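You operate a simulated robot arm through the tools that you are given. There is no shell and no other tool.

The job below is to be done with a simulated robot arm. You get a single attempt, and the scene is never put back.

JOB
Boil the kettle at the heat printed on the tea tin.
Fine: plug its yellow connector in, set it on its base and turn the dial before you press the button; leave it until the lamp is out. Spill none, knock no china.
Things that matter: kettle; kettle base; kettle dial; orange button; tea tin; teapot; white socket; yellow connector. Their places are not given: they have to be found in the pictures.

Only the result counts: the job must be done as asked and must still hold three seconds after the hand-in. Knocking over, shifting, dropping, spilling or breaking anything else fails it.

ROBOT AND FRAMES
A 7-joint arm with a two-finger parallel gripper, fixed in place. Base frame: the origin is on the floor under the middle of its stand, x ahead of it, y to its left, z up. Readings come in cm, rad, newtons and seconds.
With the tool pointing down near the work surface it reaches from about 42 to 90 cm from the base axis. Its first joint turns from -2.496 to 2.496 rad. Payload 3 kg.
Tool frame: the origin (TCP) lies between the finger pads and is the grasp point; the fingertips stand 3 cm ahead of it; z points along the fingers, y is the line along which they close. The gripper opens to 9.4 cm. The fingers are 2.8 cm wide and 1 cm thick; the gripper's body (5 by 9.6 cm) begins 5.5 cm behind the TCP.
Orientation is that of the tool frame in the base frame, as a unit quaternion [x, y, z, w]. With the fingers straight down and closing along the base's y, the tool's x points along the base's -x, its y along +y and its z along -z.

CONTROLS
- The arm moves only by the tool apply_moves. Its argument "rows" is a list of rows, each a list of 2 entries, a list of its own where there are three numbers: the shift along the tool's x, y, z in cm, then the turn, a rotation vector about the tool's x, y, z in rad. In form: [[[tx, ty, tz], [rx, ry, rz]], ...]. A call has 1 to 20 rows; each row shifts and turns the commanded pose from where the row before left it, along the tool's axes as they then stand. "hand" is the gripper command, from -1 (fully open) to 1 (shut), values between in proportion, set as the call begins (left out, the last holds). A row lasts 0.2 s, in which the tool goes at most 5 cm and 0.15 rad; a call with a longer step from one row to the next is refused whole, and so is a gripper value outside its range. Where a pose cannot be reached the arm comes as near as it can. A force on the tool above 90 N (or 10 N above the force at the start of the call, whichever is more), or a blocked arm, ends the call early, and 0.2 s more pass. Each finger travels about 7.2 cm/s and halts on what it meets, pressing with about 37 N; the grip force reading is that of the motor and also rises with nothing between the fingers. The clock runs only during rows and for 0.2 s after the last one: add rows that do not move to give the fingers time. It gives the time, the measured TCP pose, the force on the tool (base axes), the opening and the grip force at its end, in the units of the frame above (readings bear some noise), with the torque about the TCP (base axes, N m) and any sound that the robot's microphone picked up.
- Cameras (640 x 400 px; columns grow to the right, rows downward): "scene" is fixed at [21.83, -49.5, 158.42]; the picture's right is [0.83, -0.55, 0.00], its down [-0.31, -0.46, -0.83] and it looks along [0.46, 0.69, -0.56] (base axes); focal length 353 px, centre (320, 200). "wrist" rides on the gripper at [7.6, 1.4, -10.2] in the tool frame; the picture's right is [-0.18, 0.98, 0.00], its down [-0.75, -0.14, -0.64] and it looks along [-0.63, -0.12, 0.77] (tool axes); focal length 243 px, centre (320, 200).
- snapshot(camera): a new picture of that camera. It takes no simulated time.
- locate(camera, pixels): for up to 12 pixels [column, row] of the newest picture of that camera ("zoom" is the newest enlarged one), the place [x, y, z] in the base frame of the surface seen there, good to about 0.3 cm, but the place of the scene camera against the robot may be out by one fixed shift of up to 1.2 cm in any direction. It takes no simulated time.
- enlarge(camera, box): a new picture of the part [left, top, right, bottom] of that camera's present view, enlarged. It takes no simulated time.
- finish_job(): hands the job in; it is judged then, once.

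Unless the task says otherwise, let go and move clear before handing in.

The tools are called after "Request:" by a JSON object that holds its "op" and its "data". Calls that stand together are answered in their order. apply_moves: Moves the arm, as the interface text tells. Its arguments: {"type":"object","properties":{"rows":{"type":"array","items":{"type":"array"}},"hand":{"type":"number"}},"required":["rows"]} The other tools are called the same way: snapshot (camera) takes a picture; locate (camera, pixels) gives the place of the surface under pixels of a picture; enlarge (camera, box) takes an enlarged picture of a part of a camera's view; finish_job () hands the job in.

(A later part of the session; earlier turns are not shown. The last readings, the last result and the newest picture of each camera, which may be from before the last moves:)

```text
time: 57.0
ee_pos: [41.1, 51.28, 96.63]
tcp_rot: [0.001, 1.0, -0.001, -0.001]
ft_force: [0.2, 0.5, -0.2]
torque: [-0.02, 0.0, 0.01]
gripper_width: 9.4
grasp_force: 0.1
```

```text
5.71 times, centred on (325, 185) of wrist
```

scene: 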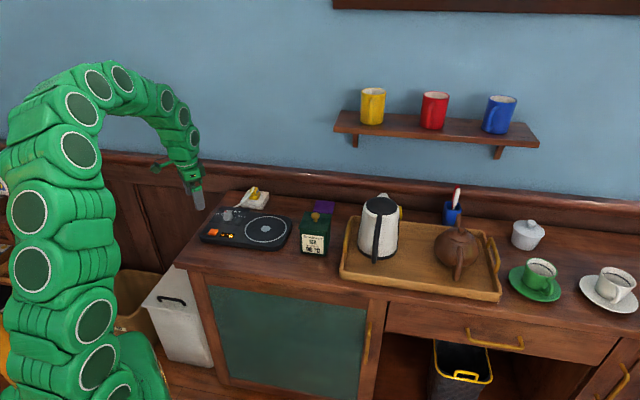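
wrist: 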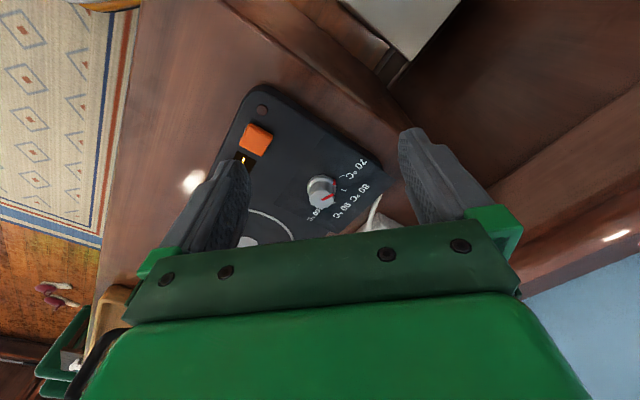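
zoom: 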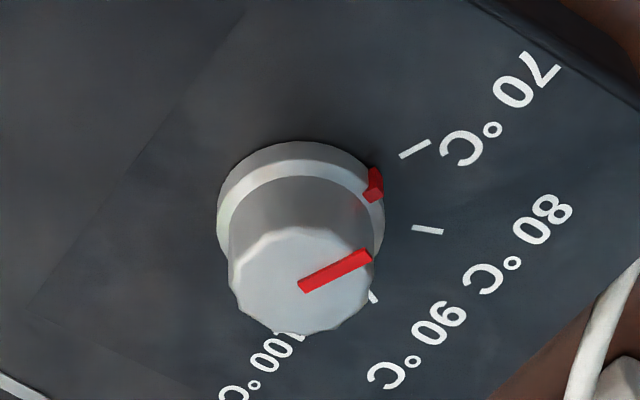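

Request:
{"op": "locate", "data": {"camera": "zoom", "pixels": [[400, 156], [429, 141], [412, 228], [442, 232], [369, 291], [376, 302], [302, 286], [368, 255], [374, 185], [300, 240], [240, 290], [340, 325]]}}

Request:
{"op": "locate", "data": {"camera": "zoom", "pixels": [[300, 150], [222, 230], [380, 235], [300, 170], [235, 260], [370, 265], [300, 325], [270, 330], [360, 305], [290, 280], [310, 300], [280, 260]]}}

```text
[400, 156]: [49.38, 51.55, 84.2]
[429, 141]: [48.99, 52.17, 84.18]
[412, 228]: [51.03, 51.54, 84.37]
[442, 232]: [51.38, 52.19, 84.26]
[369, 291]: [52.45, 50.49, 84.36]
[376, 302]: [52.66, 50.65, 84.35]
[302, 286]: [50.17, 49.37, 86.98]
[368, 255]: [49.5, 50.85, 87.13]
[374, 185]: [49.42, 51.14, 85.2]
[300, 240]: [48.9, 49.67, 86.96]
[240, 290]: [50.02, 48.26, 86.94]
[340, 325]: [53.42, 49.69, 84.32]
```

```text
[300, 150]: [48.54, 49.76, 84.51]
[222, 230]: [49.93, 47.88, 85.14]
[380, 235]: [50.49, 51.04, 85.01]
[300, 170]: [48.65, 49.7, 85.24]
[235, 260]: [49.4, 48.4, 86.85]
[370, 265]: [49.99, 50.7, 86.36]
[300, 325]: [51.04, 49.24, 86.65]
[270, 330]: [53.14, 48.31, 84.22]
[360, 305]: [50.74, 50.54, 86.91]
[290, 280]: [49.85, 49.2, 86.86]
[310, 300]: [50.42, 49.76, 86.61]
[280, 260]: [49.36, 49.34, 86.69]
```

The knob centre is about (50.1, 49.5) with top z≈87 and radius about 1.25 cm. The pointer is at about 114° (the 70 mark) and the 90 tick lies near 23°, so it needs about 90° clockwise. I'll pre-rotate the tool by +45° and come above the knob with the fingers part open.

Request:
{"op": "apply_moves", "data": {"rows": [[[0, 0, 0], [0, 0, -0.131]], [[0, 0, 0], [0, 0, -0.131]], [[0, 0, 0], [0, 0, -0.131]], [[0, 0, 0], [0, 0, -0.131]], [[0, 0, 0], [0, 0, -0.131]], [[0, 0, 0], [0, 0, -0.1304]], [[-1.7, -2.54, 0], [0, 0, 0]], [[-1.7, -2.54, 0], [0, 0, 0]], [[-1.7, -2.54, 0], [0, 0, 0]], [[0, 0, 2.5], [0, 0, 0]], [[0, 0, 2.5], [0, 0, 0]], [[0, 0, 0], [0, 0, 0]]], "hand": -0.1}}

Request:
{"op": "snapshot", "data": {"camera": "wrist"}}

Request:
{"op": "enlarge", "data": {"camera": "wrist", "box": [260, 100, 400, 220]}}

```text
time: 59.6
ee_pos: [50.1, 49.5, 91.97]
tcp_rot: [-0.382, 0.924, 0.0, 0.0]
ft_force: [0.3, 0.8, 0.4]
torque: [-0.01, -0.01, 0.01]
gripper_width: 5.18
grasp_force: 0.0
```

```text
taken
```

wrist: 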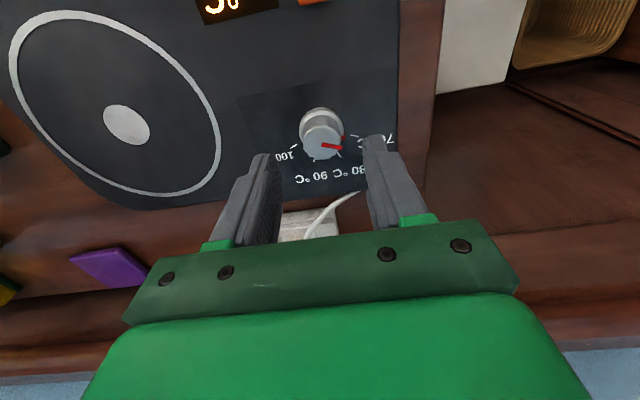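

```text
3.33 times, centred on (330, 160) of wrist
```

zoom: 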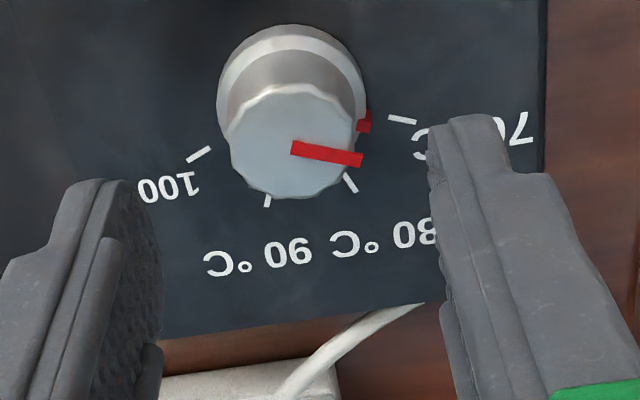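

All four ticks are visible now: 70 at (402,120), 80 at (350,182), 90 at (267,200), 100 at (198,155). I'll locate them and the knob to get precise angles.

Request:
{"op": "locate", "data": {"camera": "zoom", "pixels": [[390, 117], [414, 122], [346, 175], [355, 190], [269, 197], [266, 205], [208, 149], [190, 161], [292, 148], [360, 160], [364, 120], [290, 110]]}}

Request:
{"op": "locate", "data": {"camera": "zoom", "pixels": [[292, 28], [219, 85], [364, 90], [292, 40], [235, 140], [352, 140], [290, 190], [290, 95], [260, 150], [320, 170], [300, 130], [280, 170]]}}

```text
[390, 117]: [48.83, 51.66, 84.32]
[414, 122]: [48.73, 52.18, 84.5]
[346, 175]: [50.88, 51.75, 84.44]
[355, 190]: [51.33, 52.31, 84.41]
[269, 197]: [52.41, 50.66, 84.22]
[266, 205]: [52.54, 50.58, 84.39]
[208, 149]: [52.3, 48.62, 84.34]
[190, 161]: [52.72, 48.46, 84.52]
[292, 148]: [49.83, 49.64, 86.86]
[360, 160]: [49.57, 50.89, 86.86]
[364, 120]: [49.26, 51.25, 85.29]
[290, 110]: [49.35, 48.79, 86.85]
```

```text
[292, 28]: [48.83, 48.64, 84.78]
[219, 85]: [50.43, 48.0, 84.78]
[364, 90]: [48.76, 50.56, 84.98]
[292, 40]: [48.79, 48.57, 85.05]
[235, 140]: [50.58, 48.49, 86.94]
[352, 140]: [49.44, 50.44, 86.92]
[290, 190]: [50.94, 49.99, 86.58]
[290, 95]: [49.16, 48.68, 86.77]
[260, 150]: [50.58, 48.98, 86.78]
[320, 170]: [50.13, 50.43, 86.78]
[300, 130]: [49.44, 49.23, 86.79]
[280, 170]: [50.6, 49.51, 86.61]
```

The dial centre fits at (50.13, 49.58), with ticks at 70≈115°, 80≈69°, 90≈23°, 100≈-23° and the pointer at about 113°. I'll descend onto the knob and close.

Request:
{"op": "apply_moves", "data": {"rows": [[[0, 0.05, 1.3], [0, 0, 0]], [[0, 0, 1.3], [0, 0, 0]], [[0, 0, 1.0], [0, 0, 0]], [[0, 0, 0], [0, 0, 0]]]}}

Request:
{"op": "enlarge", "data": {"camera": "wrist", "box": [260, 100, 400, 220]}}

Request:
{"op": "enlarge", "data": {"camera": "scene", "box": [200, 180, 280, 240]}}

```text
time: 60.6
ee_pos: [49.96, 49.51, 88.28]
tcp_rot: [-0.383, 0.924, 0.0, 0.001]
ft_force: [-0.3, 0.4, -0.6]
torque: [-0.04, 0.0, -0.01]
gripper_width: 5.15
grasp_force: 0.0
```

```text
3.33 times, centred on (330, 160) of wrist
```

zoom: 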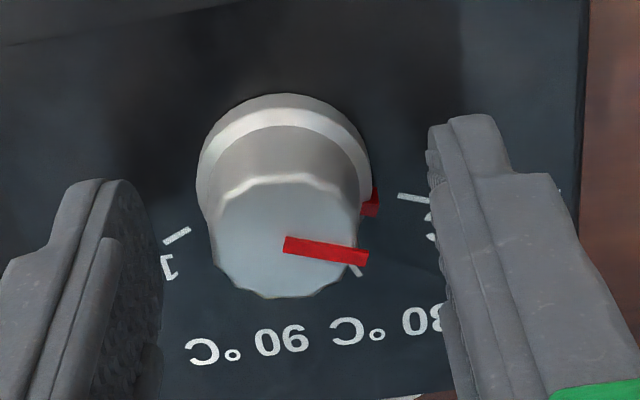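

```text
6.67 times, centred on (240, 210) of scene
```

zoom: 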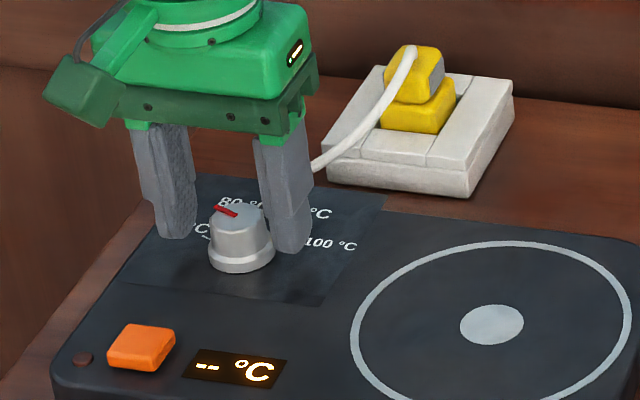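

The fingers straddle the knob symmetrically. Closing on it now.

Request:
{"op": "apply_moves", "data": {"rows": [[[0, 0, 0], [0, 0, 0]], [[0, 0, 0], [0, 0, 0]], [[0, 0, 0], [0, 0, 0]], [[0, 0, 0], [0, 0, 0]]], "hand": 1}}

```text
time: 61.6
ee_pos: [49.9, 49.43, 88.31]
tcp_rot: [-0.383, 0.924, 0.0, 0.0]
ft_force: [10.9, -10.5, -0.1]
torque: [-0.12, 0.02, -0.01]
gripper_width: 2.86
grasp_force: 45.0
```

The knob pushes back 15 N along -n, so I'm about 0.1 cm off. I'll shift by -0.1 in tool y, then turn clockwise in small steps.

Request:
{"op": "apply_moves", "data": {"rows": [[[0, -0.1, 0], [0, 0, 0]], [[0, 0, 0], [0, 0, 0]]]}}

Request:
{"op": "apply_moves", "data": {"rows": [[[0, 0, 0], [0, 0, 0.1]], [[0, 0, 0], [0, 0, 0.1]], [[0, 0, 0], [0, 0, 0.1]], [[0, 0, 0], [0, 0, 0]]]}}

Request:
{"op": "enlarge", "data": {"camera": "wrist", "box": [260, 100, 400, 220]}}

Request:
{"op": "enlarge", "data": {"camera": "scene", "box": [200, 180, 280, 240]}}

```text
time: 62.2
ee_pos: [50.05, 49.46, 88.19]
tcp_rot: [-0.383, 0.924, 0.0, -0.002]
ft_force: [-4.3, -1.5, -5.6]
torque: [-0.15, -0.24, 0.0]
gripper_width: 2.85
grasp_force: 45.0
```

```text
time: 63.2
ee_pos: [50.03, 49.58, 88.35]
tcp_rot: [-0.24, 0.971, 0.0, 0.001]
ft_force: [-0.9, 15.4, -19.6]
torque: [0.27, -0.67, 0.05]
gripper_width: 2.87
grasp_force: 45.1
```

```text
3.33 times, centred on (330, 160) of wrist
```

zoom: 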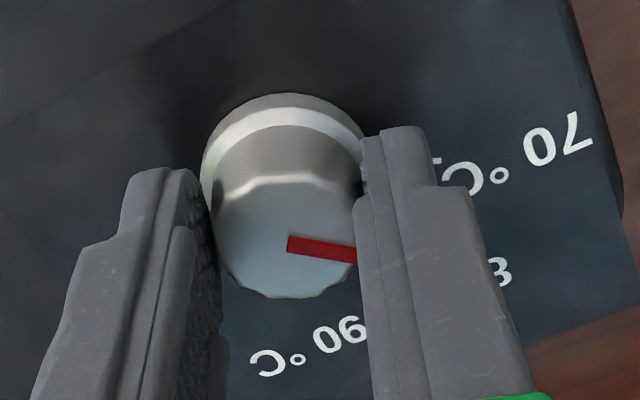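

```text
6.67 times, centred on (240, 210) of scene
```

zoom: 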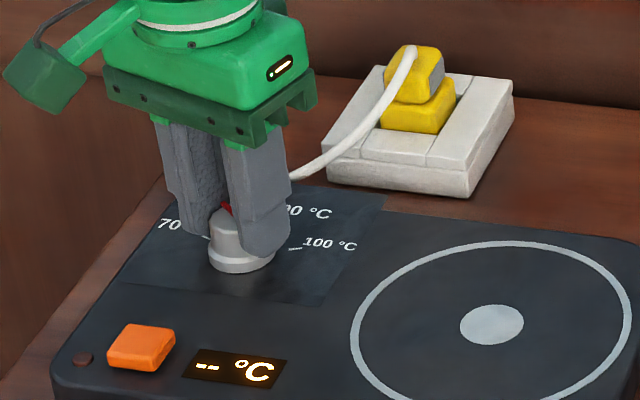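

The knob turns with the gripper (now about 17° turned). I'll correct the small lateral and vertical loads and continue.

Request:
{"op": "apply_moves", "data": {"rows": [[[0, 0.08, 0.08], [0, 0, 0]], [[0, 0, 0], [0, 0, 0.1]], [[0, 0, 0], [0, 0, 0.1]], [[0, 0, 0], [0, 0, 0.1]], [[0, 0, 0], [0, 0, 0.1]], [[0, 0, 0], [0, 0, 0]]]}}

```text
time: 64.6
ee_pos: [50.0, 49.55, 88.23]
tcp_rot: [-0.041, 0.999, 0.001, 0.0]
ft_force: [8.8, 22.4, 0.8]
torque: [0.34, -0.4, 0.05]
gripper_width: 2.85
grasp_force: 44.9
```

The turn is about 40° so far. I'll recentre a little and continue.

Request:
{"op": "apply_moves", "data": {"rows": [[[-0.06, 0.12, 0], [0, 0, 0]], [[0, 0, 0], [0, 0, 0.1]], [[0, 0, 0], [0, 0, 0.1]], [[0, 0, 0], [0, 0, 0.1]], [[0, 0, 0], [0, 0, 0.1]], [[0, 0, 0], [0, 0, 0]]]}}

Request:
{"op": "enlarge", "data": {"camera": "wrist", "box": [260, 100, 400, 220]}}

Request:
{"op": "enlarge", "data": {"camera": "scene", "box": [200, 180, 280, 240]}}

```text
time: 66.0
ee_pos: [50.02, 49.45, 88.27]
tcp_rot: [0.157, 0.988, 0.001, 0.0]
ft_force: [-12.1, 1.3, 35.7]
torque: [-0.43, 0.17, -0.02]
gripper_width: 2.87
grasp_force: 44.8
```

```text
3.33 times, centred on (330, 160) of wrist
```

zoom: 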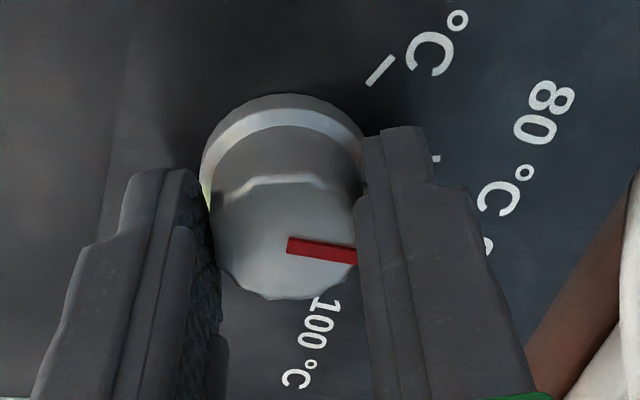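

```text
6.67 times, centred on (240, 210) of scene
```

zoom: 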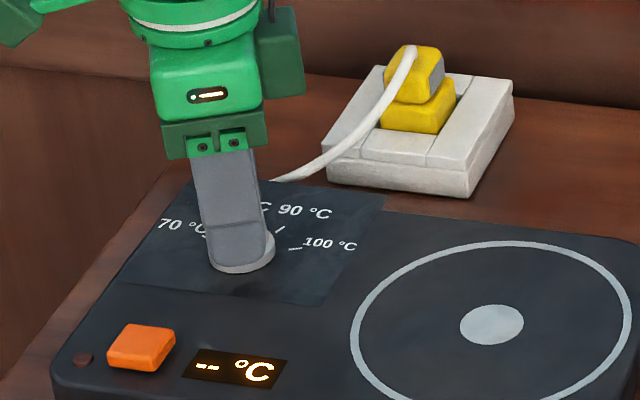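

It's turned about 63° so far, with a 36 N vertical load building up. I'll raise slightly, recentre and turn about 0.4 rad more.

Request:
{"op": "apply_moves", "data": {"rows": [[[0.06, 0, -0.12], [0, 0, 0]], [[0, 0, 0], [0, 0, 0.1]], [[0, 0, 0], [0, 0, 0.1]], [[0, 0, 0], [0, 0, 0.1]], [[0, 0, 0], [0, 0, 0.1]], [[0, 0, 0], [0, 0, 0]]]}}

Request:
{"op": "enlarge", "data": {"camera": "wrist", "box": [260, 100, 400, 220]}}

Request:
{"op": "enlarge", "data": {"camera": "scene", "box": [200, 180, 280, 240]}}

```text
time: 67.4
ee_pos: [49.97, 49.57, 88.27]
tcp_rot: [0.35, 0.937, -0.001, 0.0]
ft_force: [23.8, 7.1, -36.6]
torque: [0.35, -0.73, 0.02]
gripper_width: 2.9
grasp_force: 45.2
```

```text
3.33 times, centred on (330, 160) of wrist
```

zoom: 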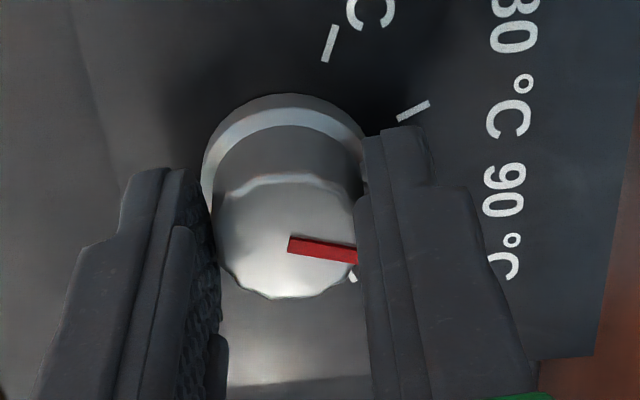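

```text
6.67 times, centred on (240, 210) of scene
```

zoom: 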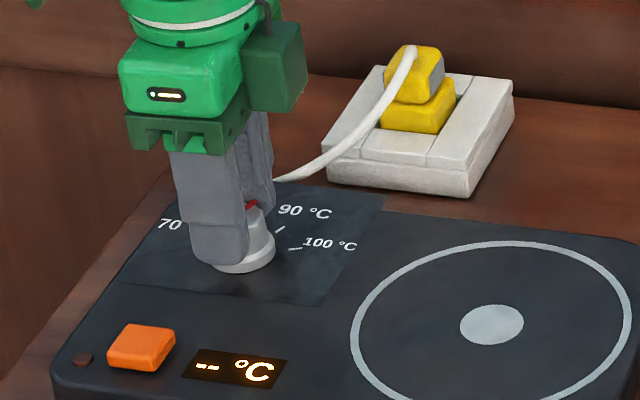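

It's turned about 86°; the pointer should be near 27°, and the 90 tick is at about 23°. I'll add the last 0.065 rad, then release and check.

Request:
{"op": "apply_moves", "data": {"rows": [[[-0.03, 0.05, 0.06], [0, 0, 0]], [[0, 0, 0], [0, 0, 0.065]], [[0, 0, 0], [0, 0, 0]]]}}

Request:
{"op": "apply_moves", "data": {"rows": [[[0, 0, 0], [0, 0, 0]], [[0, 0, 0], [0, 0, 0]], [[0, 0, 0], [0, 0, 0]], [[0, 0, -1.5], [0, 0, 0]], [[0, 0, -2.2], [0, 0, 0]], [[0, 0, 0], [0, 0, 0]]], "hand": -0.1}}

Request:
{"op": "snapshot", "data": {"camera": "wrist"}}

Request:
{"op": "enlarge", "data": {"camera": "wrist", "box": [260, 100, 400, 220]}}

Request:
{"op": "enlarge", "data": {"camera": "scene", "box": [200, 180, 280, 240]}}

```text
time: 68.2
ee_pos: [50.03, 49.75, 88.32]
tcp_rot: [0.38, 0.925, -0.001, 0.0]
ft_force: [-1.1, 0.3, -22.5]
torque: [0.3, -0.12, 0.01]
gripper_width: 2.83
grasp_force: 45.1
```

```text
time: 69.6
ee_pos: [50.24, 49.51, 92.2]
tcp_rot: [0.38, 0.925, 0.0, -0.001]
ft_force: [0.5, 0.4, 0.9]
torque: [-0.03, 0.0, 0.0]
gripper_width: 5.16
grasp_force: 0.0
```

```text
taken
```

wrist: 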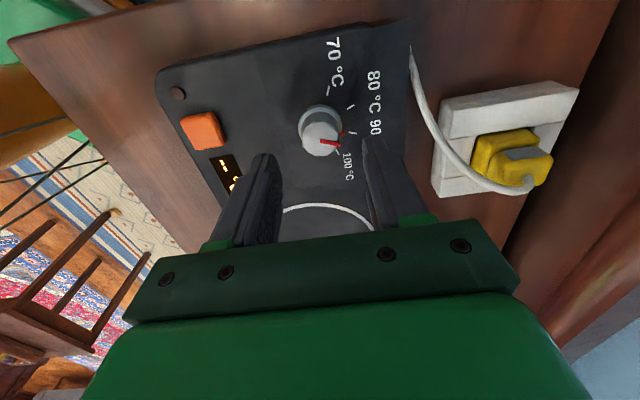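

```text
3.33 times, centred on (330, 160) of wrist
```

zoom: 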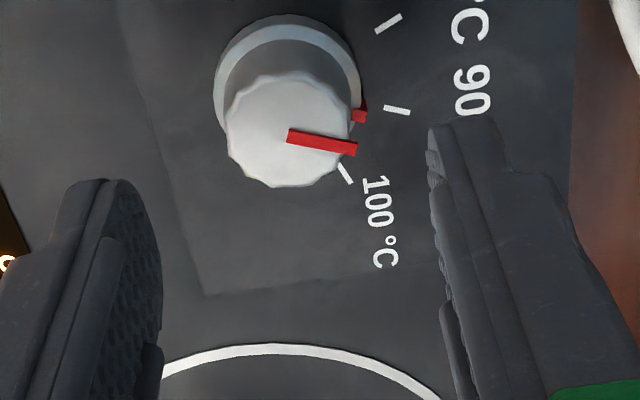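

```text
6.67 times, centred on (240, 210) of scene
```

zoom: 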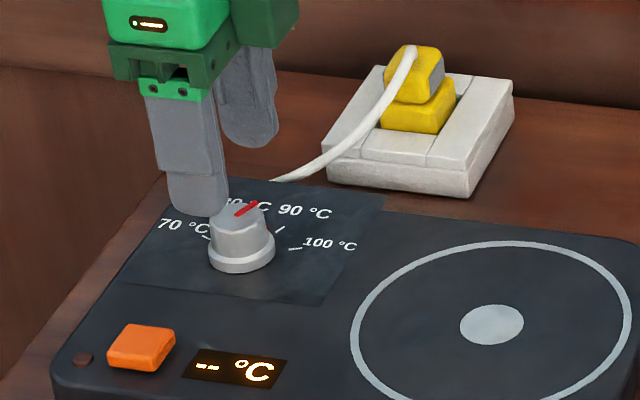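

The skirt marker at (360,116) now points straight at the 90 tick at (397,109). I'll verify the angle numerically.

Request:
{"op": "locate", "data": {"camera": "zoom", "pixels": [[385, 107], [409, 112], [360, 116], [290, 135], [355, 150], [342, 165], [350, 181], [378, 31], [399, 17], [218, 90], [358, 75], [285, 20]]}}

```text
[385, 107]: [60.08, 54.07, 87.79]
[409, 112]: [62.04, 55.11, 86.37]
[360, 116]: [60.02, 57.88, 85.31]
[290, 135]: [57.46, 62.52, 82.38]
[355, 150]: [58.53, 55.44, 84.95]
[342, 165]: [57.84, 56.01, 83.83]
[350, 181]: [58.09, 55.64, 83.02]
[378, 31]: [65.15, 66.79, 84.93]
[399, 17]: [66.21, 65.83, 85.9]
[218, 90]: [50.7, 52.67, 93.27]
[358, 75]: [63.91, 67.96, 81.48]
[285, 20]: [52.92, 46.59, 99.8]
```

The newest zoom was the scene one, so those values don't apply. I'll re-zoom the wrist view and repeat.

Request:
{"op": "enlarge", "data": {"camera": "wrist", "box": [260, 100, 400, 220]}}

Request:
{"op": "locate", "data": {"camera": "zoom", "pixels": [[385, 107], [409, 112], [360, 116], [290, 135], [355, 150], [342, 165], [350, 181], [378, 31], [399, 17], [218, 90], [358, 75], [285, 20]]}}

```text
3.33 times, centred on (330, 160) of wrist
```

zoom: 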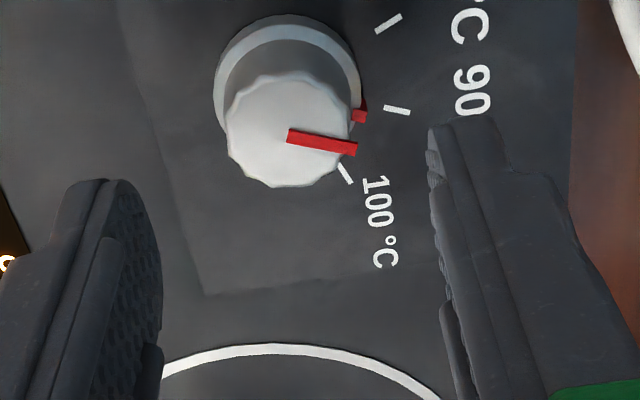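

```text
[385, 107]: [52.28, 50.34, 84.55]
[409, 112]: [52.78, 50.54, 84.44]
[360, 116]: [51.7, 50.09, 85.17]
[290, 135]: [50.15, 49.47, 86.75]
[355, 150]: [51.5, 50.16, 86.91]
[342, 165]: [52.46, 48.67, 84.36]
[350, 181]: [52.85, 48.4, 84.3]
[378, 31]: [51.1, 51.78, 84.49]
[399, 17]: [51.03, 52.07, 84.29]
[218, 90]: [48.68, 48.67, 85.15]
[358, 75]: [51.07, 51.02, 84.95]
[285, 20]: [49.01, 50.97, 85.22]
```

By projection, the pointer is at about 24° against the 90 tick at 23°, so the dial is set at 90 °C. Next I'll rise, unwind the wrist and move to view the kettle and its handle.

Request:
{"op": "apply_moves", "data": {"rows": [[[0, 0, -4], [0, 0, 0]], [[0, 0, -4], [0, 0, 0]], [[0, 0, -4], [0, 0, -0.13]], [[0, 0, -4], [0, 0, -0.13]], [[0, 0, -4], [0, 0, -0.13]], [[0, 0, 0], [0, 0, -0.13]], [[0, 0, 0], [0, 0, -0.13]], [[0, 0, 0], [0, 0, -0.13]], [[-1.2, -4.4, 0], [0, 0, 0]], [[-1.2, -4.4, 0], [0, 0, 0]], [[-1.2, -4.4, 0], [0, 0, 0]], [[-1.2, -4.4, 0], [0, 0, 0]], [[-1.2, -4.4, 0], [0, 0, 0]], [[-1.2, -4.4, 0], [0, 0, 0]], [[-1.2, -4.4, 0], [0, 0, 0]], [[-1.2, -4.4, 0], [0, 0, 0]], [[0, 0, 0], [0, 0, 0]]]}}

Request:
{"op": "snapshot", "data": {"camera": "wrist"}}

Request:
{"op": "snapshot", "data": {"camera": "scene"}}

```text
time: 73.2
ee_pos: [59.84, 14.17, 112.15]
tcp_rot: [0.0, 1.0, 0.0, 0.001]
ft_force: [1.4, 0.3, 0.3]
torque: [-0.03, 0.0, -0.02]
gripper_width: 5.18
grasp_force: 0.0
```

```text
taken
```

wrist: 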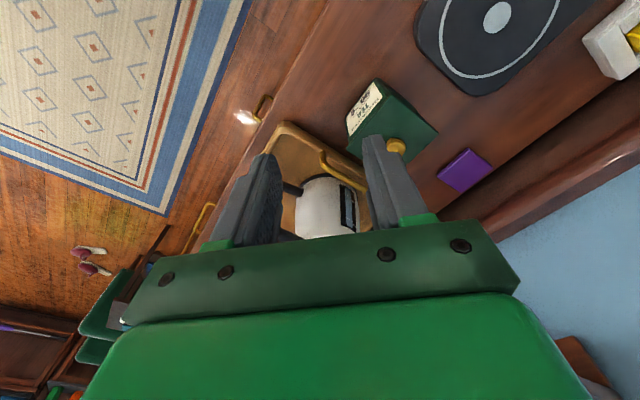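

```text
taken
```

scene: 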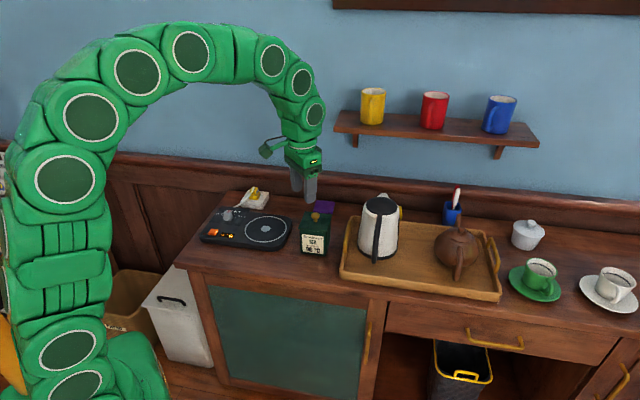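

The kettle is hidden behind the palm. I'll move above it, staying in front of the shelf, for a clear top view.

Request:
{"op": "apply_moves", "data": {"rows": [[[0, 0, -4], [0, 0, 0]], [[0, 0, -4], [0, 0, 0]], [[-3, -2, 0], [0, 0, 0]], [[-3, -2, 0], [0, 0, 0]], [[-3, -2, 0], [0, 0, 0]], [[0, 0, 0], [0, 0, 0]]], "hand": -1}}

Request:
{"op": "snapshot", "data": {"camera": "wrist"}}

Request:
{"op": "enlarge", "data": {"camera": "wrist", "box": [240, 60, 400, 240]}}

```text
time: 74.6
ee_pos: [68.51, 8.44, 120.03]
tcp_rot: [0.0, 1.0, 0.001, 0.0]
ft_force: [0.4, 0.0, 0.0]
torque: [0.0, 0.01, 0.01]
gripper_width: 9.38
grasp_force: 0.1
```

```text
taken
```

wrist: 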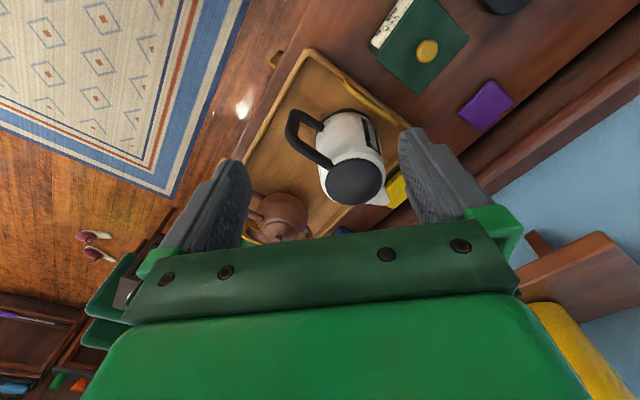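

```text
2.22 times, centred on (320, 150) of wrist
```

zoom: 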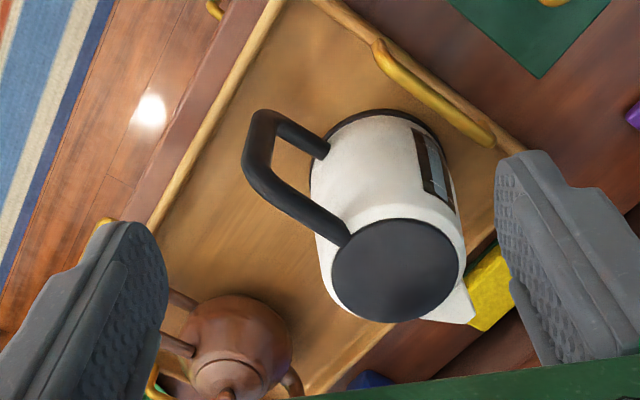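

The kettle has a C-shaped handle: a top bar, an outer vertical part and a lower bar, with the spout at (460,310) on the far side. I'll locate these.

Request:
{"op": "locate", "data": {"camera": "zoom", "pixels": [[395, 270], [335, 270], [458, 265], [390, 222], [390, 318], [345, 230], [310, 208], [280, 190], [256, 170], [252, 145], [262, 118], [295, 135]]}}

Request:
{"op": "locate", "data": {"camera": "zoom", "pixels": [[322, 150], [468, 318], [432, 160], [380, 120], [445, 160], [310, 170], [490, 290], [440, 92], [220, 230], [240, 310], [225, 370], [180, 300]]}}

```text
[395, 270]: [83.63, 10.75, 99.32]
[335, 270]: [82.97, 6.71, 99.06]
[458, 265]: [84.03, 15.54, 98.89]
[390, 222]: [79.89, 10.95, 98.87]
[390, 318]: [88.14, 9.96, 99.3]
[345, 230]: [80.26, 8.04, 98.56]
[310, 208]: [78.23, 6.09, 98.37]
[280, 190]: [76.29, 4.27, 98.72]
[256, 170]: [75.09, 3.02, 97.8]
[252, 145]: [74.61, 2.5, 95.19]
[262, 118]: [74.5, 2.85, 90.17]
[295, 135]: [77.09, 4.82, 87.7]
```

```text
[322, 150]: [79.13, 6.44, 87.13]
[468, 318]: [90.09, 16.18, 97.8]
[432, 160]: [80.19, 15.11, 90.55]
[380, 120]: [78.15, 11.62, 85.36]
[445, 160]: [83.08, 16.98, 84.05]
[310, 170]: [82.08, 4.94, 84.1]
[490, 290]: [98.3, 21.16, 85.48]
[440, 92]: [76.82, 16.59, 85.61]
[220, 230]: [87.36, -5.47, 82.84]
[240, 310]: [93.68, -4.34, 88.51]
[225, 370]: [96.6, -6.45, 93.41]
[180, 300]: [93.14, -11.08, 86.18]
```

The handle's top bar runs from (80.3,8.0) to (75.1,3.0) at z≈98.5 along about 43°, and the lid centre is about (83.8,10.9). I'll check the tea tin's knob height for the carrying path and take a side-on zoom of the kettle.

Request:
{"op": "locate", "data": {"camera": "wrist", "pixels": [[427, 50], [420, 60], [385, 60], [467, 40], [415, 92], [430, 5], [380, 35], [380, 100], [302, 60], [290, 125], [270, 215], [300, 215]]}}

Request:
{"op": "enlarge", "data": {"camera": "scene", "box": [335, 180, 425, 270]}}

```text
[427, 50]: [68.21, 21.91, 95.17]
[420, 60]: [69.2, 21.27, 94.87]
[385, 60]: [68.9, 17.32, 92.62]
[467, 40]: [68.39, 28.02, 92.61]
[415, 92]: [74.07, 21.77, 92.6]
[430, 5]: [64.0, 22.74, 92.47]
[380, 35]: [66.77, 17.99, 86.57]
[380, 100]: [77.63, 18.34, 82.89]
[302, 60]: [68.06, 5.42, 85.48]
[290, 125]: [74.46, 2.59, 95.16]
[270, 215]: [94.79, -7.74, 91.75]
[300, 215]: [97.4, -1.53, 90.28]
```

```text
4.44 times, centred on (380, 225) of scene
```

zoom: 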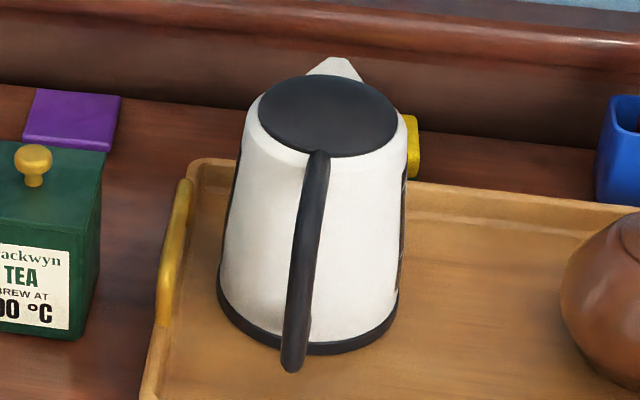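

The tin's knob tops out at z≈95.2. I'll rotate the tool to 43° and come above the handle's top bar to check alignment.

Request:
{"op": "apply_moves", "data": {"rows": [[[0, 0, 0], [0, 0, -0.15]], [[0, 0, 0], [0, 0, -0.15]], [[0, 0, 0], [0, 0, -0.15]], [[0, 0, 0], [0, 0, -0.15]], [[0, 0, 0], [0, 0, -0.15]], [[-1.98, -2.81, 0], [0, 0, 0]], [[-1.98, -2.81, 0], [0, 0, 0]], [[-1.98, -2.81, 0], [0, 0, 0]], [[0, 0, 4], [0, 0, 0]], [[0, 0, 4], [0, 0, 0]], [[0, 0, 4], [0, 0, 0]], [[0, 0, 0], [0, 0, 0]]]}}

Request:
{"op": "snapshot", "data": {"camera": "wrist"}}

Request:
{"op": "snapshot", "data": {"camera": "scene"}}

Request:
{"op": "enlarge", "data": {"camera": "wrist", "box": [240, 60, 400, 220]}}

```text
time: 77.2
ee_pos: [77.32, 6.41, 107.19]
tcp_rot: [-0.366, 0.931, 0.0, 0.001]
ft_force: [0.6, 0.9, -0.5]
torque: [-0.02, 0.05, 0.02]
gripper_width: 9.42
grasp_force: 0.1
out of reach, approached as far as the arm can: row 8
```

```text
taken
```

wrist: 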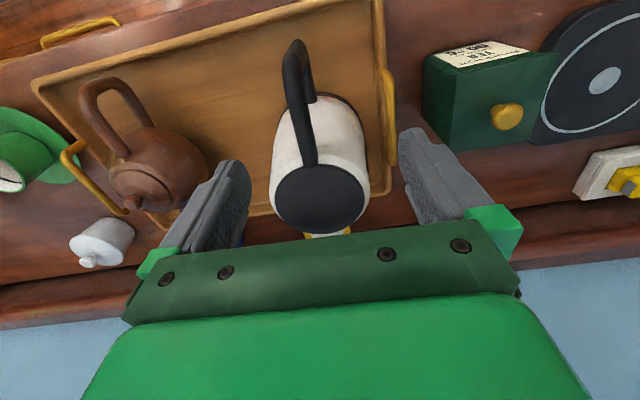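

```text
taken
```

scene: 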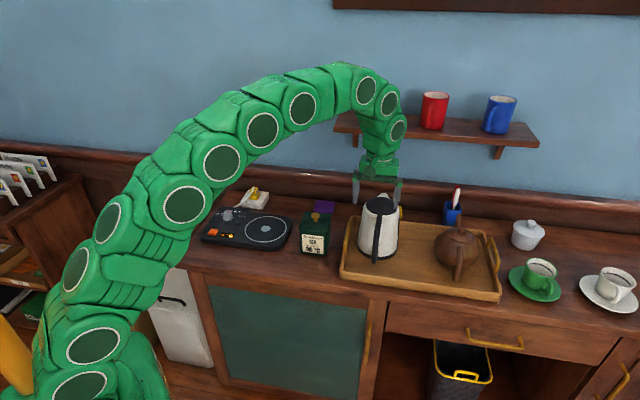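

```text
2.50 times, centred on (320, 140) of wrist
```

zoom: 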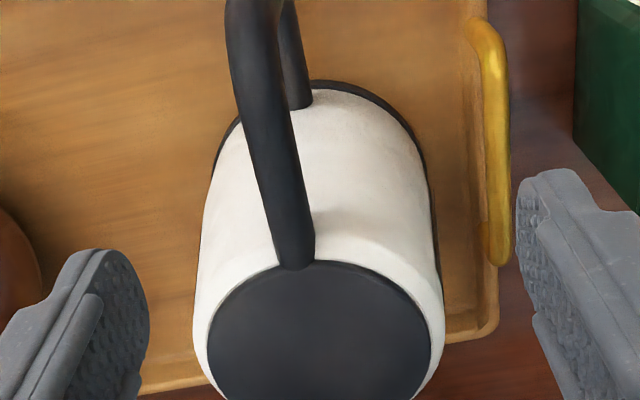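

The tool is nearly aligned with the handle (yaw about 43°). I'll locate the bar's edges, lid and body wall from this close view.

Request:
{"op": "locate", "data": {"camera": "zoom", "pixels": [[295, 250], [275, 180], [258, 100], [240, 20], [278, 230], [310, 225], [255, 150], [285, 140], [210, 340], [428, 330], [320, 265], [318, 380]]}}

Request:
{"op": "locate", "data": {"camera": "zoom", "pixels": [[330, 250], [340, 200], [340, 150], [340, 100], [260, 240], [240, 200], [300, 100], [290, 40], [250, 5], [380, 240], [360, 255], [245, 270]]}}

```text
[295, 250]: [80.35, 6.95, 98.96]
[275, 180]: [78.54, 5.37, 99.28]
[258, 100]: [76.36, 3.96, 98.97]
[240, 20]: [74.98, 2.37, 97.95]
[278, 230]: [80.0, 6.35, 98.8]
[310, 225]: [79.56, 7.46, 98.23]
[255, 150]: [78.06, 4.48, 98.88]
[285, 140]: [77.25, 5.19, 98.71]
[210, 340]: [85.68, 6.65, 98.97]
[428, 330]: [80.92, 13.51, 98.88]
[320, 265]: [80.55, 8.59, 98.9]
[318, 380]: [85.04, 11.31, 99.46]
```

```text
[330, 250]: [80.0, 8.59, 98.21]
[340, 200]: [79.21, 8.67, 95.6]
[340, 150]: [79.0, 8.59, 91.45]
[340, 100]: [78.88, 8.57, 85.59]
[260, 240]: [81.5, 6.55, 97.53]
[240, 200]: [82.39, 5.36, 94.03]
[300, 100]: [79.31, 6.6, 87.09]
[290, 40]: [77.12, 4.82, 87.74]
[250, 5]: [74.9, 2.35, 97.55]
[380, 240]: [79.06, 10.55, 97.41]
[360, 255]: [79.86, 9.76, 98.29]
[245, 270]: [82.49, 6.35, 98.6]
```

The bar line passes (78.6, 5.7) at about 44°, and the lid centre is about (84.0, 10.85). I'll align over the bar, 7.3 cm from the kettle axis, and descend partway to check.

Request:
{"op": "apply_moves", "data": {"rows": [[[0, 0, 0], [0, 0, -0.024]], [[-0.58, -1.48, 0], [0, 0, 0]], [[0, 0, 2.2], [0, 0, 0]], [[0, 0, 2.2], [0, 0, 0]], [[0, 0, 2.0], [0, 0, 0]], [[0, 0, 0], [0, 0, 0]]]}}

Request:
{"op": "snapshot", "data": {"camera": "wrist"}}

Request:
{"op": "enlarge", "data": {"camera": "scene", "box": [335, 160, 435, 270]}}

Request:
{"op": "enlarge", "data": {"camera": "wrist", "box": [220, 60, 420, 240]}}

```text
time: 78.6
ee_pos: [78.81, 5.71, 100.57]
tcp_rot: [-0.378, 0.926, 0.0, 0.001]
ft_force: [0.2, -0.4, 0.2]
torque: [0.0, 0.04, -0.01]
gripper_width: 9.39
grasp_force: 0.2
```

```text
taken
```

wrist: 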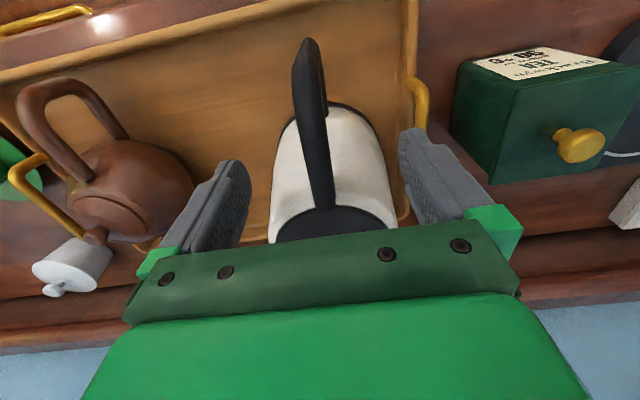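

```text
3.64 times, centred on (385, 215) of scene
```

zoom: 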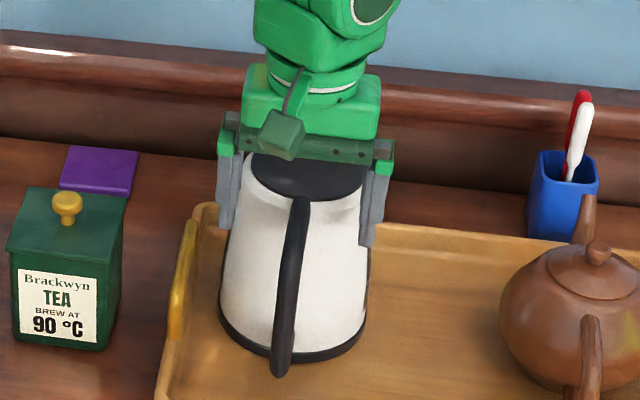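

```text
2.22 times, centred on (320, 150) of wrist
```

zoom: 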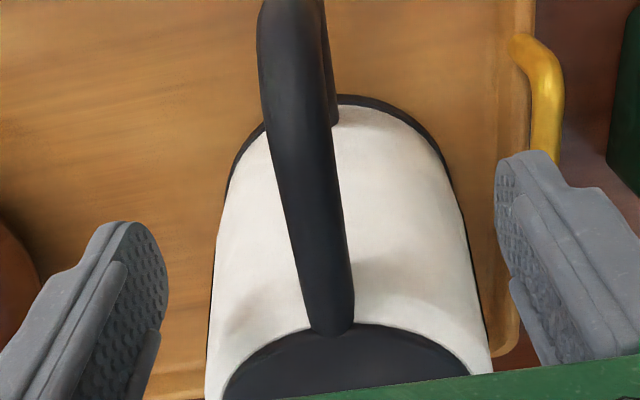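

The bar runs centrally between the fingers. I'll locate a few bar points to confirm the lateral offset before descending.

Request:
{"op": "locate", "data": {"camera": "zoom", "pixels": [[298, 250], [347, 250], [322, 250], [312, 200], [300, 150], [330, 300], [285, 200], [338, 200], [270, 100], [290, 60], [400, 300], [250, 300]]}}

```text
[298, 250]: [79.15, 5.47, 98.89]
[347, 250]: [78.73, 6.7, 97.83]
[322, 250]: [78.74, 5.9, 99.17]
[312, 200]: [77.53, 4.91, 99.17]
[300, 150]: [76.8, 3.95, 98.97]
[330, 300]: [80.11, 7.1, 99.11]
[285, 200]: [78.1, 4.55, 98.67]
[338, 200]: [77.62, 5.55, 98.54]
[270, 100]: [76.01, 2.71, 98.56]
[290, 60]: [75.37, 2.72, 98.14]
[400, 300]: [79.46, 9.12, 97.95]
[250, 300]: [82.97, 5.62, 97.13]
```

The bar's lateral offset is only about 0.2 cm. I'm descending to z≈96.5 with the fingers open, then narrowing them to about 3 cm.

Request:
{"op": "apply_moves", "data": {"rows": [[[0, 0.15, 1.2], [0, 0, 0]], [[0, 0, 1.2], [0, 0, 0]], [[0, 0, 1.0], [0, 0, 0]], [[0, 0, 0.7], [0, 0, 0]], [[0, 0, 0], [0, 0, 0]]]}}

Request:
{"op": "apply_moves", "data": {"rows": [[[0, 0, 0], [0, 0, 0]], [[0, 0, 0], [0, 0, 0]], [[0, 0, 0], [0, 0, 0]]], "hand": 0.36}}

Request:
{"op": "snapshot", "data": {"camera": "wrist"}}

Request:
{"op": "enlarge", "data": {"camera": "scene", "box": [335, 160, 435, 270]}}

Request:
{"op": "enlarge", "data": {"camera": "wrist", "box": [220, 60, 420, 240]}}

```text
time: 79.8
ee_pos: [78.76, 5.79, 96.62]
tcp_rot: [-0.378, 0.926, 0.0, 0.001]
ft_force: [-0.4, -1.0, 0.0]
torque: [-0.01, -0.01, 0.03]
gripper_width: 9.41
grasp_force: 0.1
```

```text
time: 80.6
ee_pos: [78.68, 5.92, 96.65]
tcp_rot: [-0.378, 0.926, 0.0, 0.0]
ft_force: [-0.2, -0.2, 0.0]
torque: [-0.02, 0.01, 0.0]
gripper_width: 3.02
grasp_force: 0.0
```

```text
taken
```

wrist: 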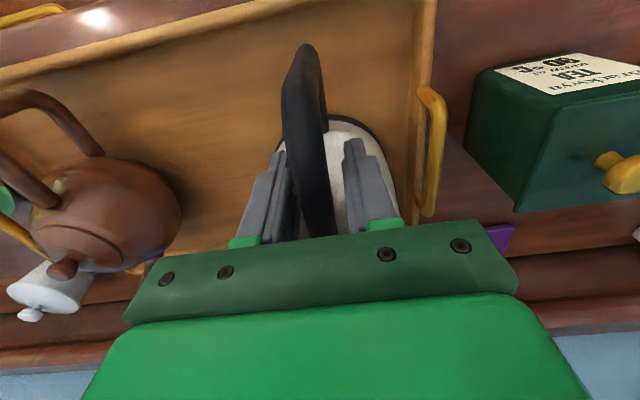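

```text
3.64 times, centred on (385, 215) of scene
```

zoom: 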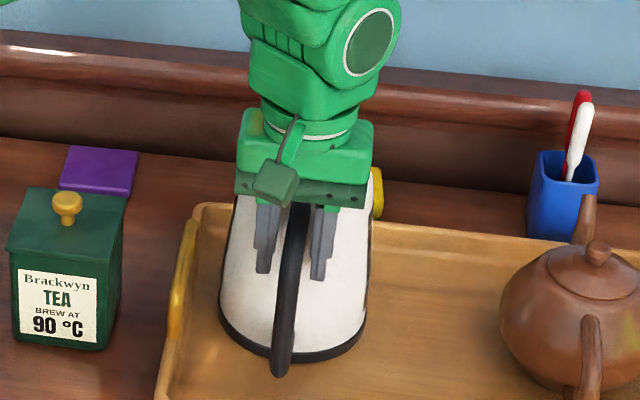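

```text
2.22 times, centred on (320, 150) of wrist
```

zoom: 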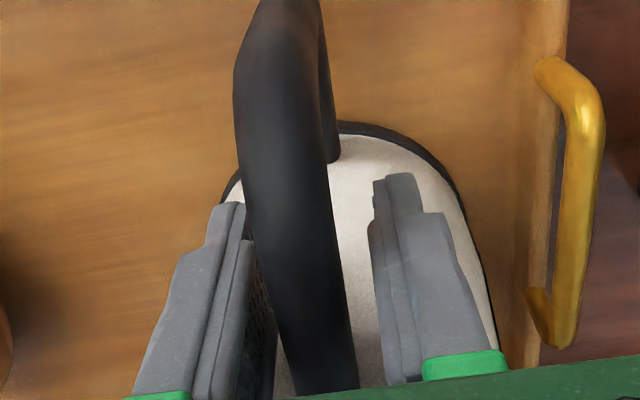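

The bar sits centrally at its own height. I'll edge inward toward the kettle body in small steps to find light contact, so the body will be braced against the fingers.

Request:
{"op": "apply_moves", "data": {"rows": [[[-0.2, 0, 0], [0, 0, 0]], [[0, 0, 0], [0, 0, 0]]]}}

Request:
{"op": "apply_moves", "data": {"rows": [[[-0.15, 0, 0], [0, 0, 0]], [[0, 0, 0], [0, 0, 0]]]}}

Request:
{"op": "apply_moves", "data": {"rows": [[[-0.1, 0, 0], [0, 0, 0]], [[0, 0, 0], [0, 0, 0]]]}}

```text
time: 81.2
ee_pos: [78.82, 6.07, 96.71]
tcp_rot: [-0.377, 0.926, 0.0, 0.0]
ft_force: [0.5, 0.1, -0.4]
torque: [0.02, 0.0, -0.01]
gripper_width: 3.0
grasp_force: 0.0
```

```text
time: 81.8
ee_pos: [79.0, 6.26, 96.77]
tcp_rot: [-0.378, 0.926, 0.0, -0.001]
ft_force: [-0.8, 0.7, 1.0]
torque: [-0.03, -0.02, 0.01]
gripper_width: 3.0
grasp_force: 0.1
```

```text
time: 82.4
ee_pos: [79.07, 6.42, 96.68]
tcp_rot: [-0.378, 0.926, 0.0, 0.0]
ft_force: [0.4, -0.2, 0.7]
torque: [0.01, 0.02, -0.03]
gripper_width: 3.03
grasp_force: 0.3
```

No contact yet (about 6.75 cm from the axis). I'll continue inward in small steps.

Request:
{"op": "apply_moves", "data": {"rows": [[[-0.1, 0, 0], [0, 0, 0]], [[0, 0, 0], [0, 0, 0]]]}}

Request:
{"op": "apply_moves", "data": {"rows": [[[-0.1, 0, 0], [0, 0, 0]], [[0, 0, 0], [0, 0, 0]]]}}

Request:
{"op": "enlarge", "data": {"camera": "scene", "box": [350, 175, 420, 260]}}

Request:
{"op": "enlarge", "data": {"camera": "wrist", "box": [240, 80, 420, 240]}}

```text
time: 83.0
ee_pos: [79.07, 6.29, 96.64]
tcp_rot: [-0.377, 0.926, 0.001, 0.001]
ft_force: [1.4, 0.1, -0.2]
torque: [-0.01, 0.01, 0.0]
gripper_width: 3.03
grasp_force: 0.7
```

```text
time: 83.6
ee_pos: [79.19, 6.4, 96.69]
tcp_rot: [-0.377, 0.926, -0.001, 0.0]
ft_force: [0.3, -0.5, -0.2]
torque: [0.03, 0.03, -0.01]
gripper_width: 3.02
grasp_force: 0.1
```

```text
4.71 times, centred on (385, 218) of scene
```

zoom: 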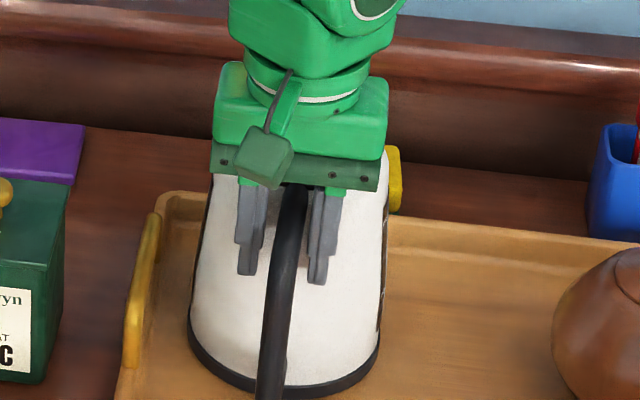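

```text
2.50 times, centred on (330, 160) of wrist
```

zoom: 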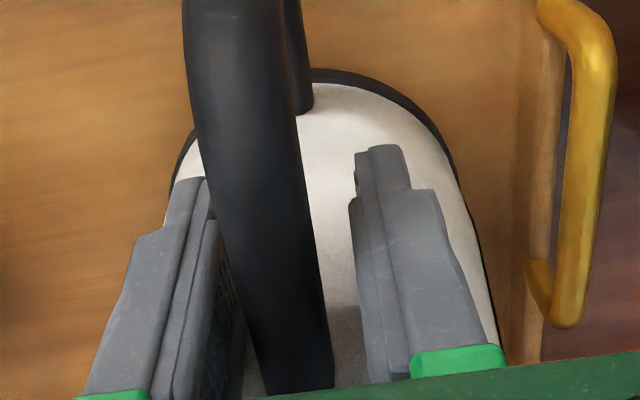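

Still no contact at about 6.6 cm from the axis. I'm continuing in 0.12 cm steps.

Request:
{"op": "apply_moves", "data": {"rows": [[[-0.12, 0, 0], [0, 0, 0]], [[0, 0, 0], [0, 0, 0]]]}}

Request:
{"op": "apply_moves", "data": {"rows": [[[-0.12, 0, 0], [0, 0, 0]], [[0, 0, 0], [0, 0, 0]]]}}

Request:
{"op": "apply_moves", "data": {"rows": [[[-0.12, 0, 0], [0, 0, 0]], [[0, 0, 0], [0, 0, 0]]]}}

```text
time: 84.2
ee_pos: [79.3, 6.39, 96.68]
tcp_rot: [-0.378, 0.926, 0.0, 0.0]
ft_force: [0.7, -0.7, 0.0]
torque: [-0.03, 0.04, -0.01]
gripper_width: 3.03
grasp_force: 0.0
```

```text
time: 84.8
ee_pos: [79.33, 6.46, 96.68]
tcp_rot: [-0.378, 0.926, 0.0, 0.0]
ft_force: [-1.1, -3.3, 0.7]
torque: [-0.09, 0.03, -0.07]
gripper_width: 3.04
grasp_force: 0.5
```

```text
time: 85.4
ee_pos: [79.52, 6.7, 96.68]
tcp_rot: [-0.378, 0.926, 0.0, 0.0]
ft_force: [-1.0, -2.0, -0.4]
torque: [-0.08, 0.07, -0.02]
gripper_width: 3.07
grasp_force: 0.4
```

A light contact of about 3 N along -h shows the fingers touching the body wall. Now I'll close on the bar.

Request:
{"op": "apply_moves", "data": {"rows": [[[0, 0, 0], [0, 0, 0]], [[0, 0, 0], [0, 0, 0]], [[0, 0, 0], [0, 0, 0]], [[0, 0, 0], [0, 0, 0]]], "hand": 1}}

Request:
{"op": "enlarge", "data": {"camera": "scene", "box": [350, 175, 420, 260]}}

Request:
{"op": "enlarge", "data": {"camera": "wrist", "box": [240, 80, 420, 240]}}

```text
time: 86.4
ee_pos: [79.56, 6.69, 96.7]
tcp_rot: [-0.378, 0.926, 0.0, 0.0]
ft_force: [2.4, 1.0, 0.3]
torque: [0.16, -0.26, -0.19]
gripper_width: 2.44
grasp_force: 37.3
```

```text
4.71 times, centred on (385, 218) of scene
```

zoom: 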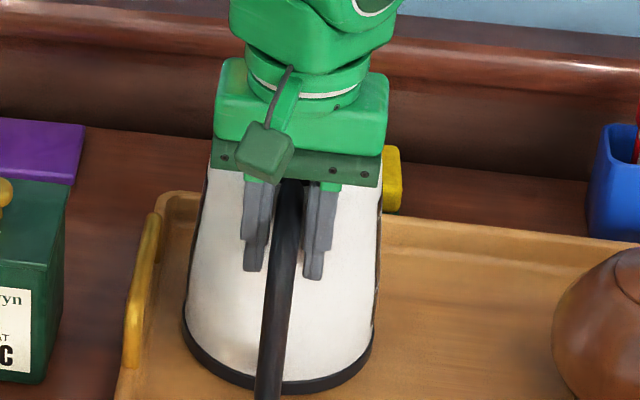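

```text
2.50 times, centred on (330, 160) of wrist
```

zoom: 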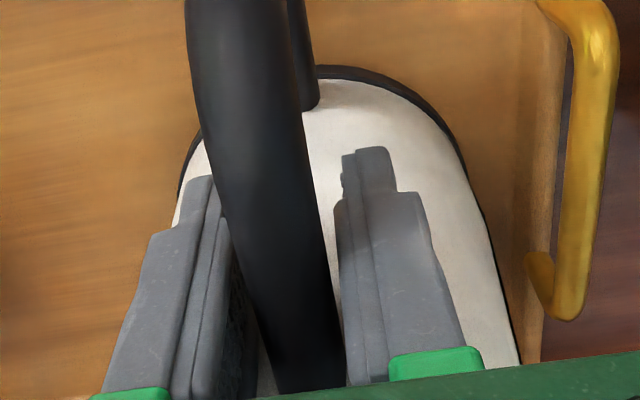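

Gripped on the bar (opening 2.44, 37 N). I'll lift a few millimetres and check that the kettle stays level.

Request:
{"op": "apply_moves", "data": {"rows": [[[0, 0, -0.15], [0, 0, 0]], [[0, 0, -0.15], [0, 0, 0]], [[0, 0, -0.15], [0, 0, 0]], [[0, 0, 0], [0, 0, 0]]]}}

Request:
{"op": "enlarge", "data": {"camera": "scene", "box": [340, 175, 430, 275]}}

Request:
{"op": "snapshot", "data": {"camera": "wrist"}}

```text
time: 87.4
ee_pos: [79.53, 6.62, 97.01]
tcp_rot: [-0.378, 0.926, 0.0, 0.0]
ft_force: [0.2, 0.2, -7.1]
torque: [-0.32, 0.33, 0.0]
gripper_width: 2.42
grasp_force: 37.3
```

```text
4.00 times, centred on (385, 225) of scene
```

zoom: 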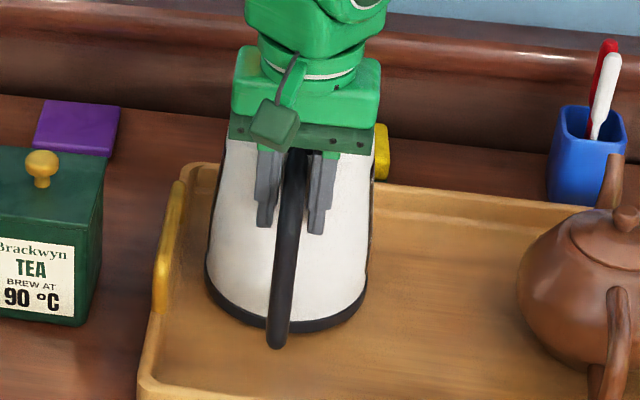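

```text
taken
```

wrist: 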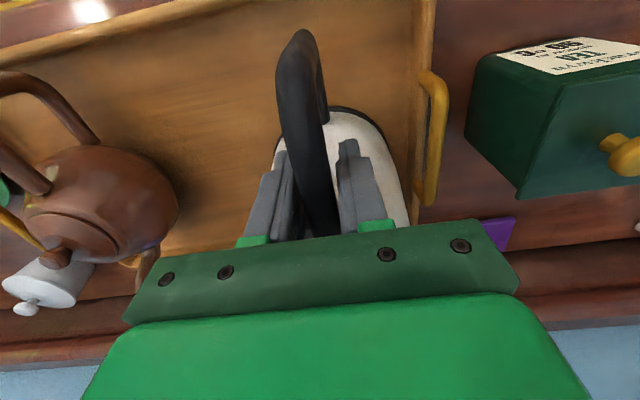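

The load is 7 N so far with a 0.46 N m moment, matching a centre of mass about 6.5 cm from the grip. I'll lift a little more to see whether the weight settles.

Request:
{"op": "apply_moves", "data": {"rows": [[[0, 0, -0.15], [0, 0, 0]], [[0, 0, -0.15], [0, 0, 0]], [[0, 0, -0.15], [0, 0, 0]], [[0, 0, 0], [0, 0, 0]]]}}

Request:
{"op": "apply_moves", "data": {"rows": [[[0, 0, -0.2], [0, 0, 0]], [[0, 0, -0.2], [0, 0, 0]], [[0, 0, -0.2], [0, 0, 0]], [[0, 0, 0], [0, 0, 0]]]}}

Request:
{"op": "enlarge", "data": {"camera": "scene", "box": [340, 175, 430, 275]}}

Request:
{"op": "snapshot", "data": {"camera": "wrist"}}

```text
time: 88.4
ee_pos: [79.35, 6.61, 97.45]
tcp_rot: [-0.378, 0.926, 0.001, 0.0]
ft_force: [0.1, -0.2, -6.0]
torque: [-0.37, 0.31, 0.01]
gripper_width: 2.44
grasp_force: 37.3
```

```text
time: 89.4
ee_pos: [79.59, 6.67, 98.14]
tcp_rot: [-0.378, 0.926, 0.0, 0.0]
ft_force: [0.0, -0.4, -6.6]
torque: [-0.31, 0.29, 0.02]
gripper_width: 2.41
grasp_force: 37.5
```

```text
4.00 times, centred on (385, 225) of scene
```

zoom: 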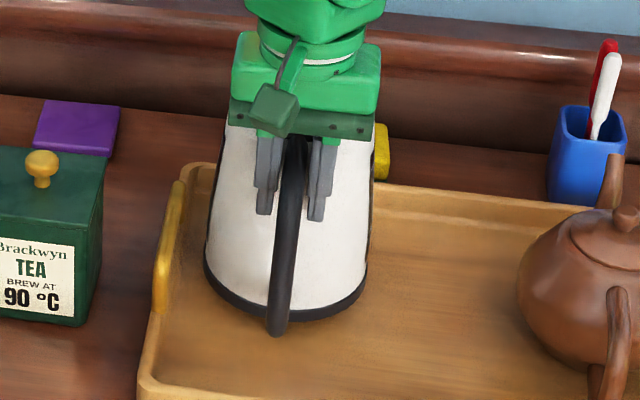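

```text
taken
```

wrist: 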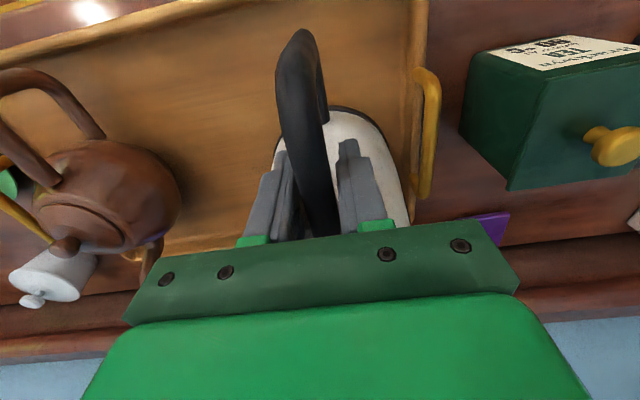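

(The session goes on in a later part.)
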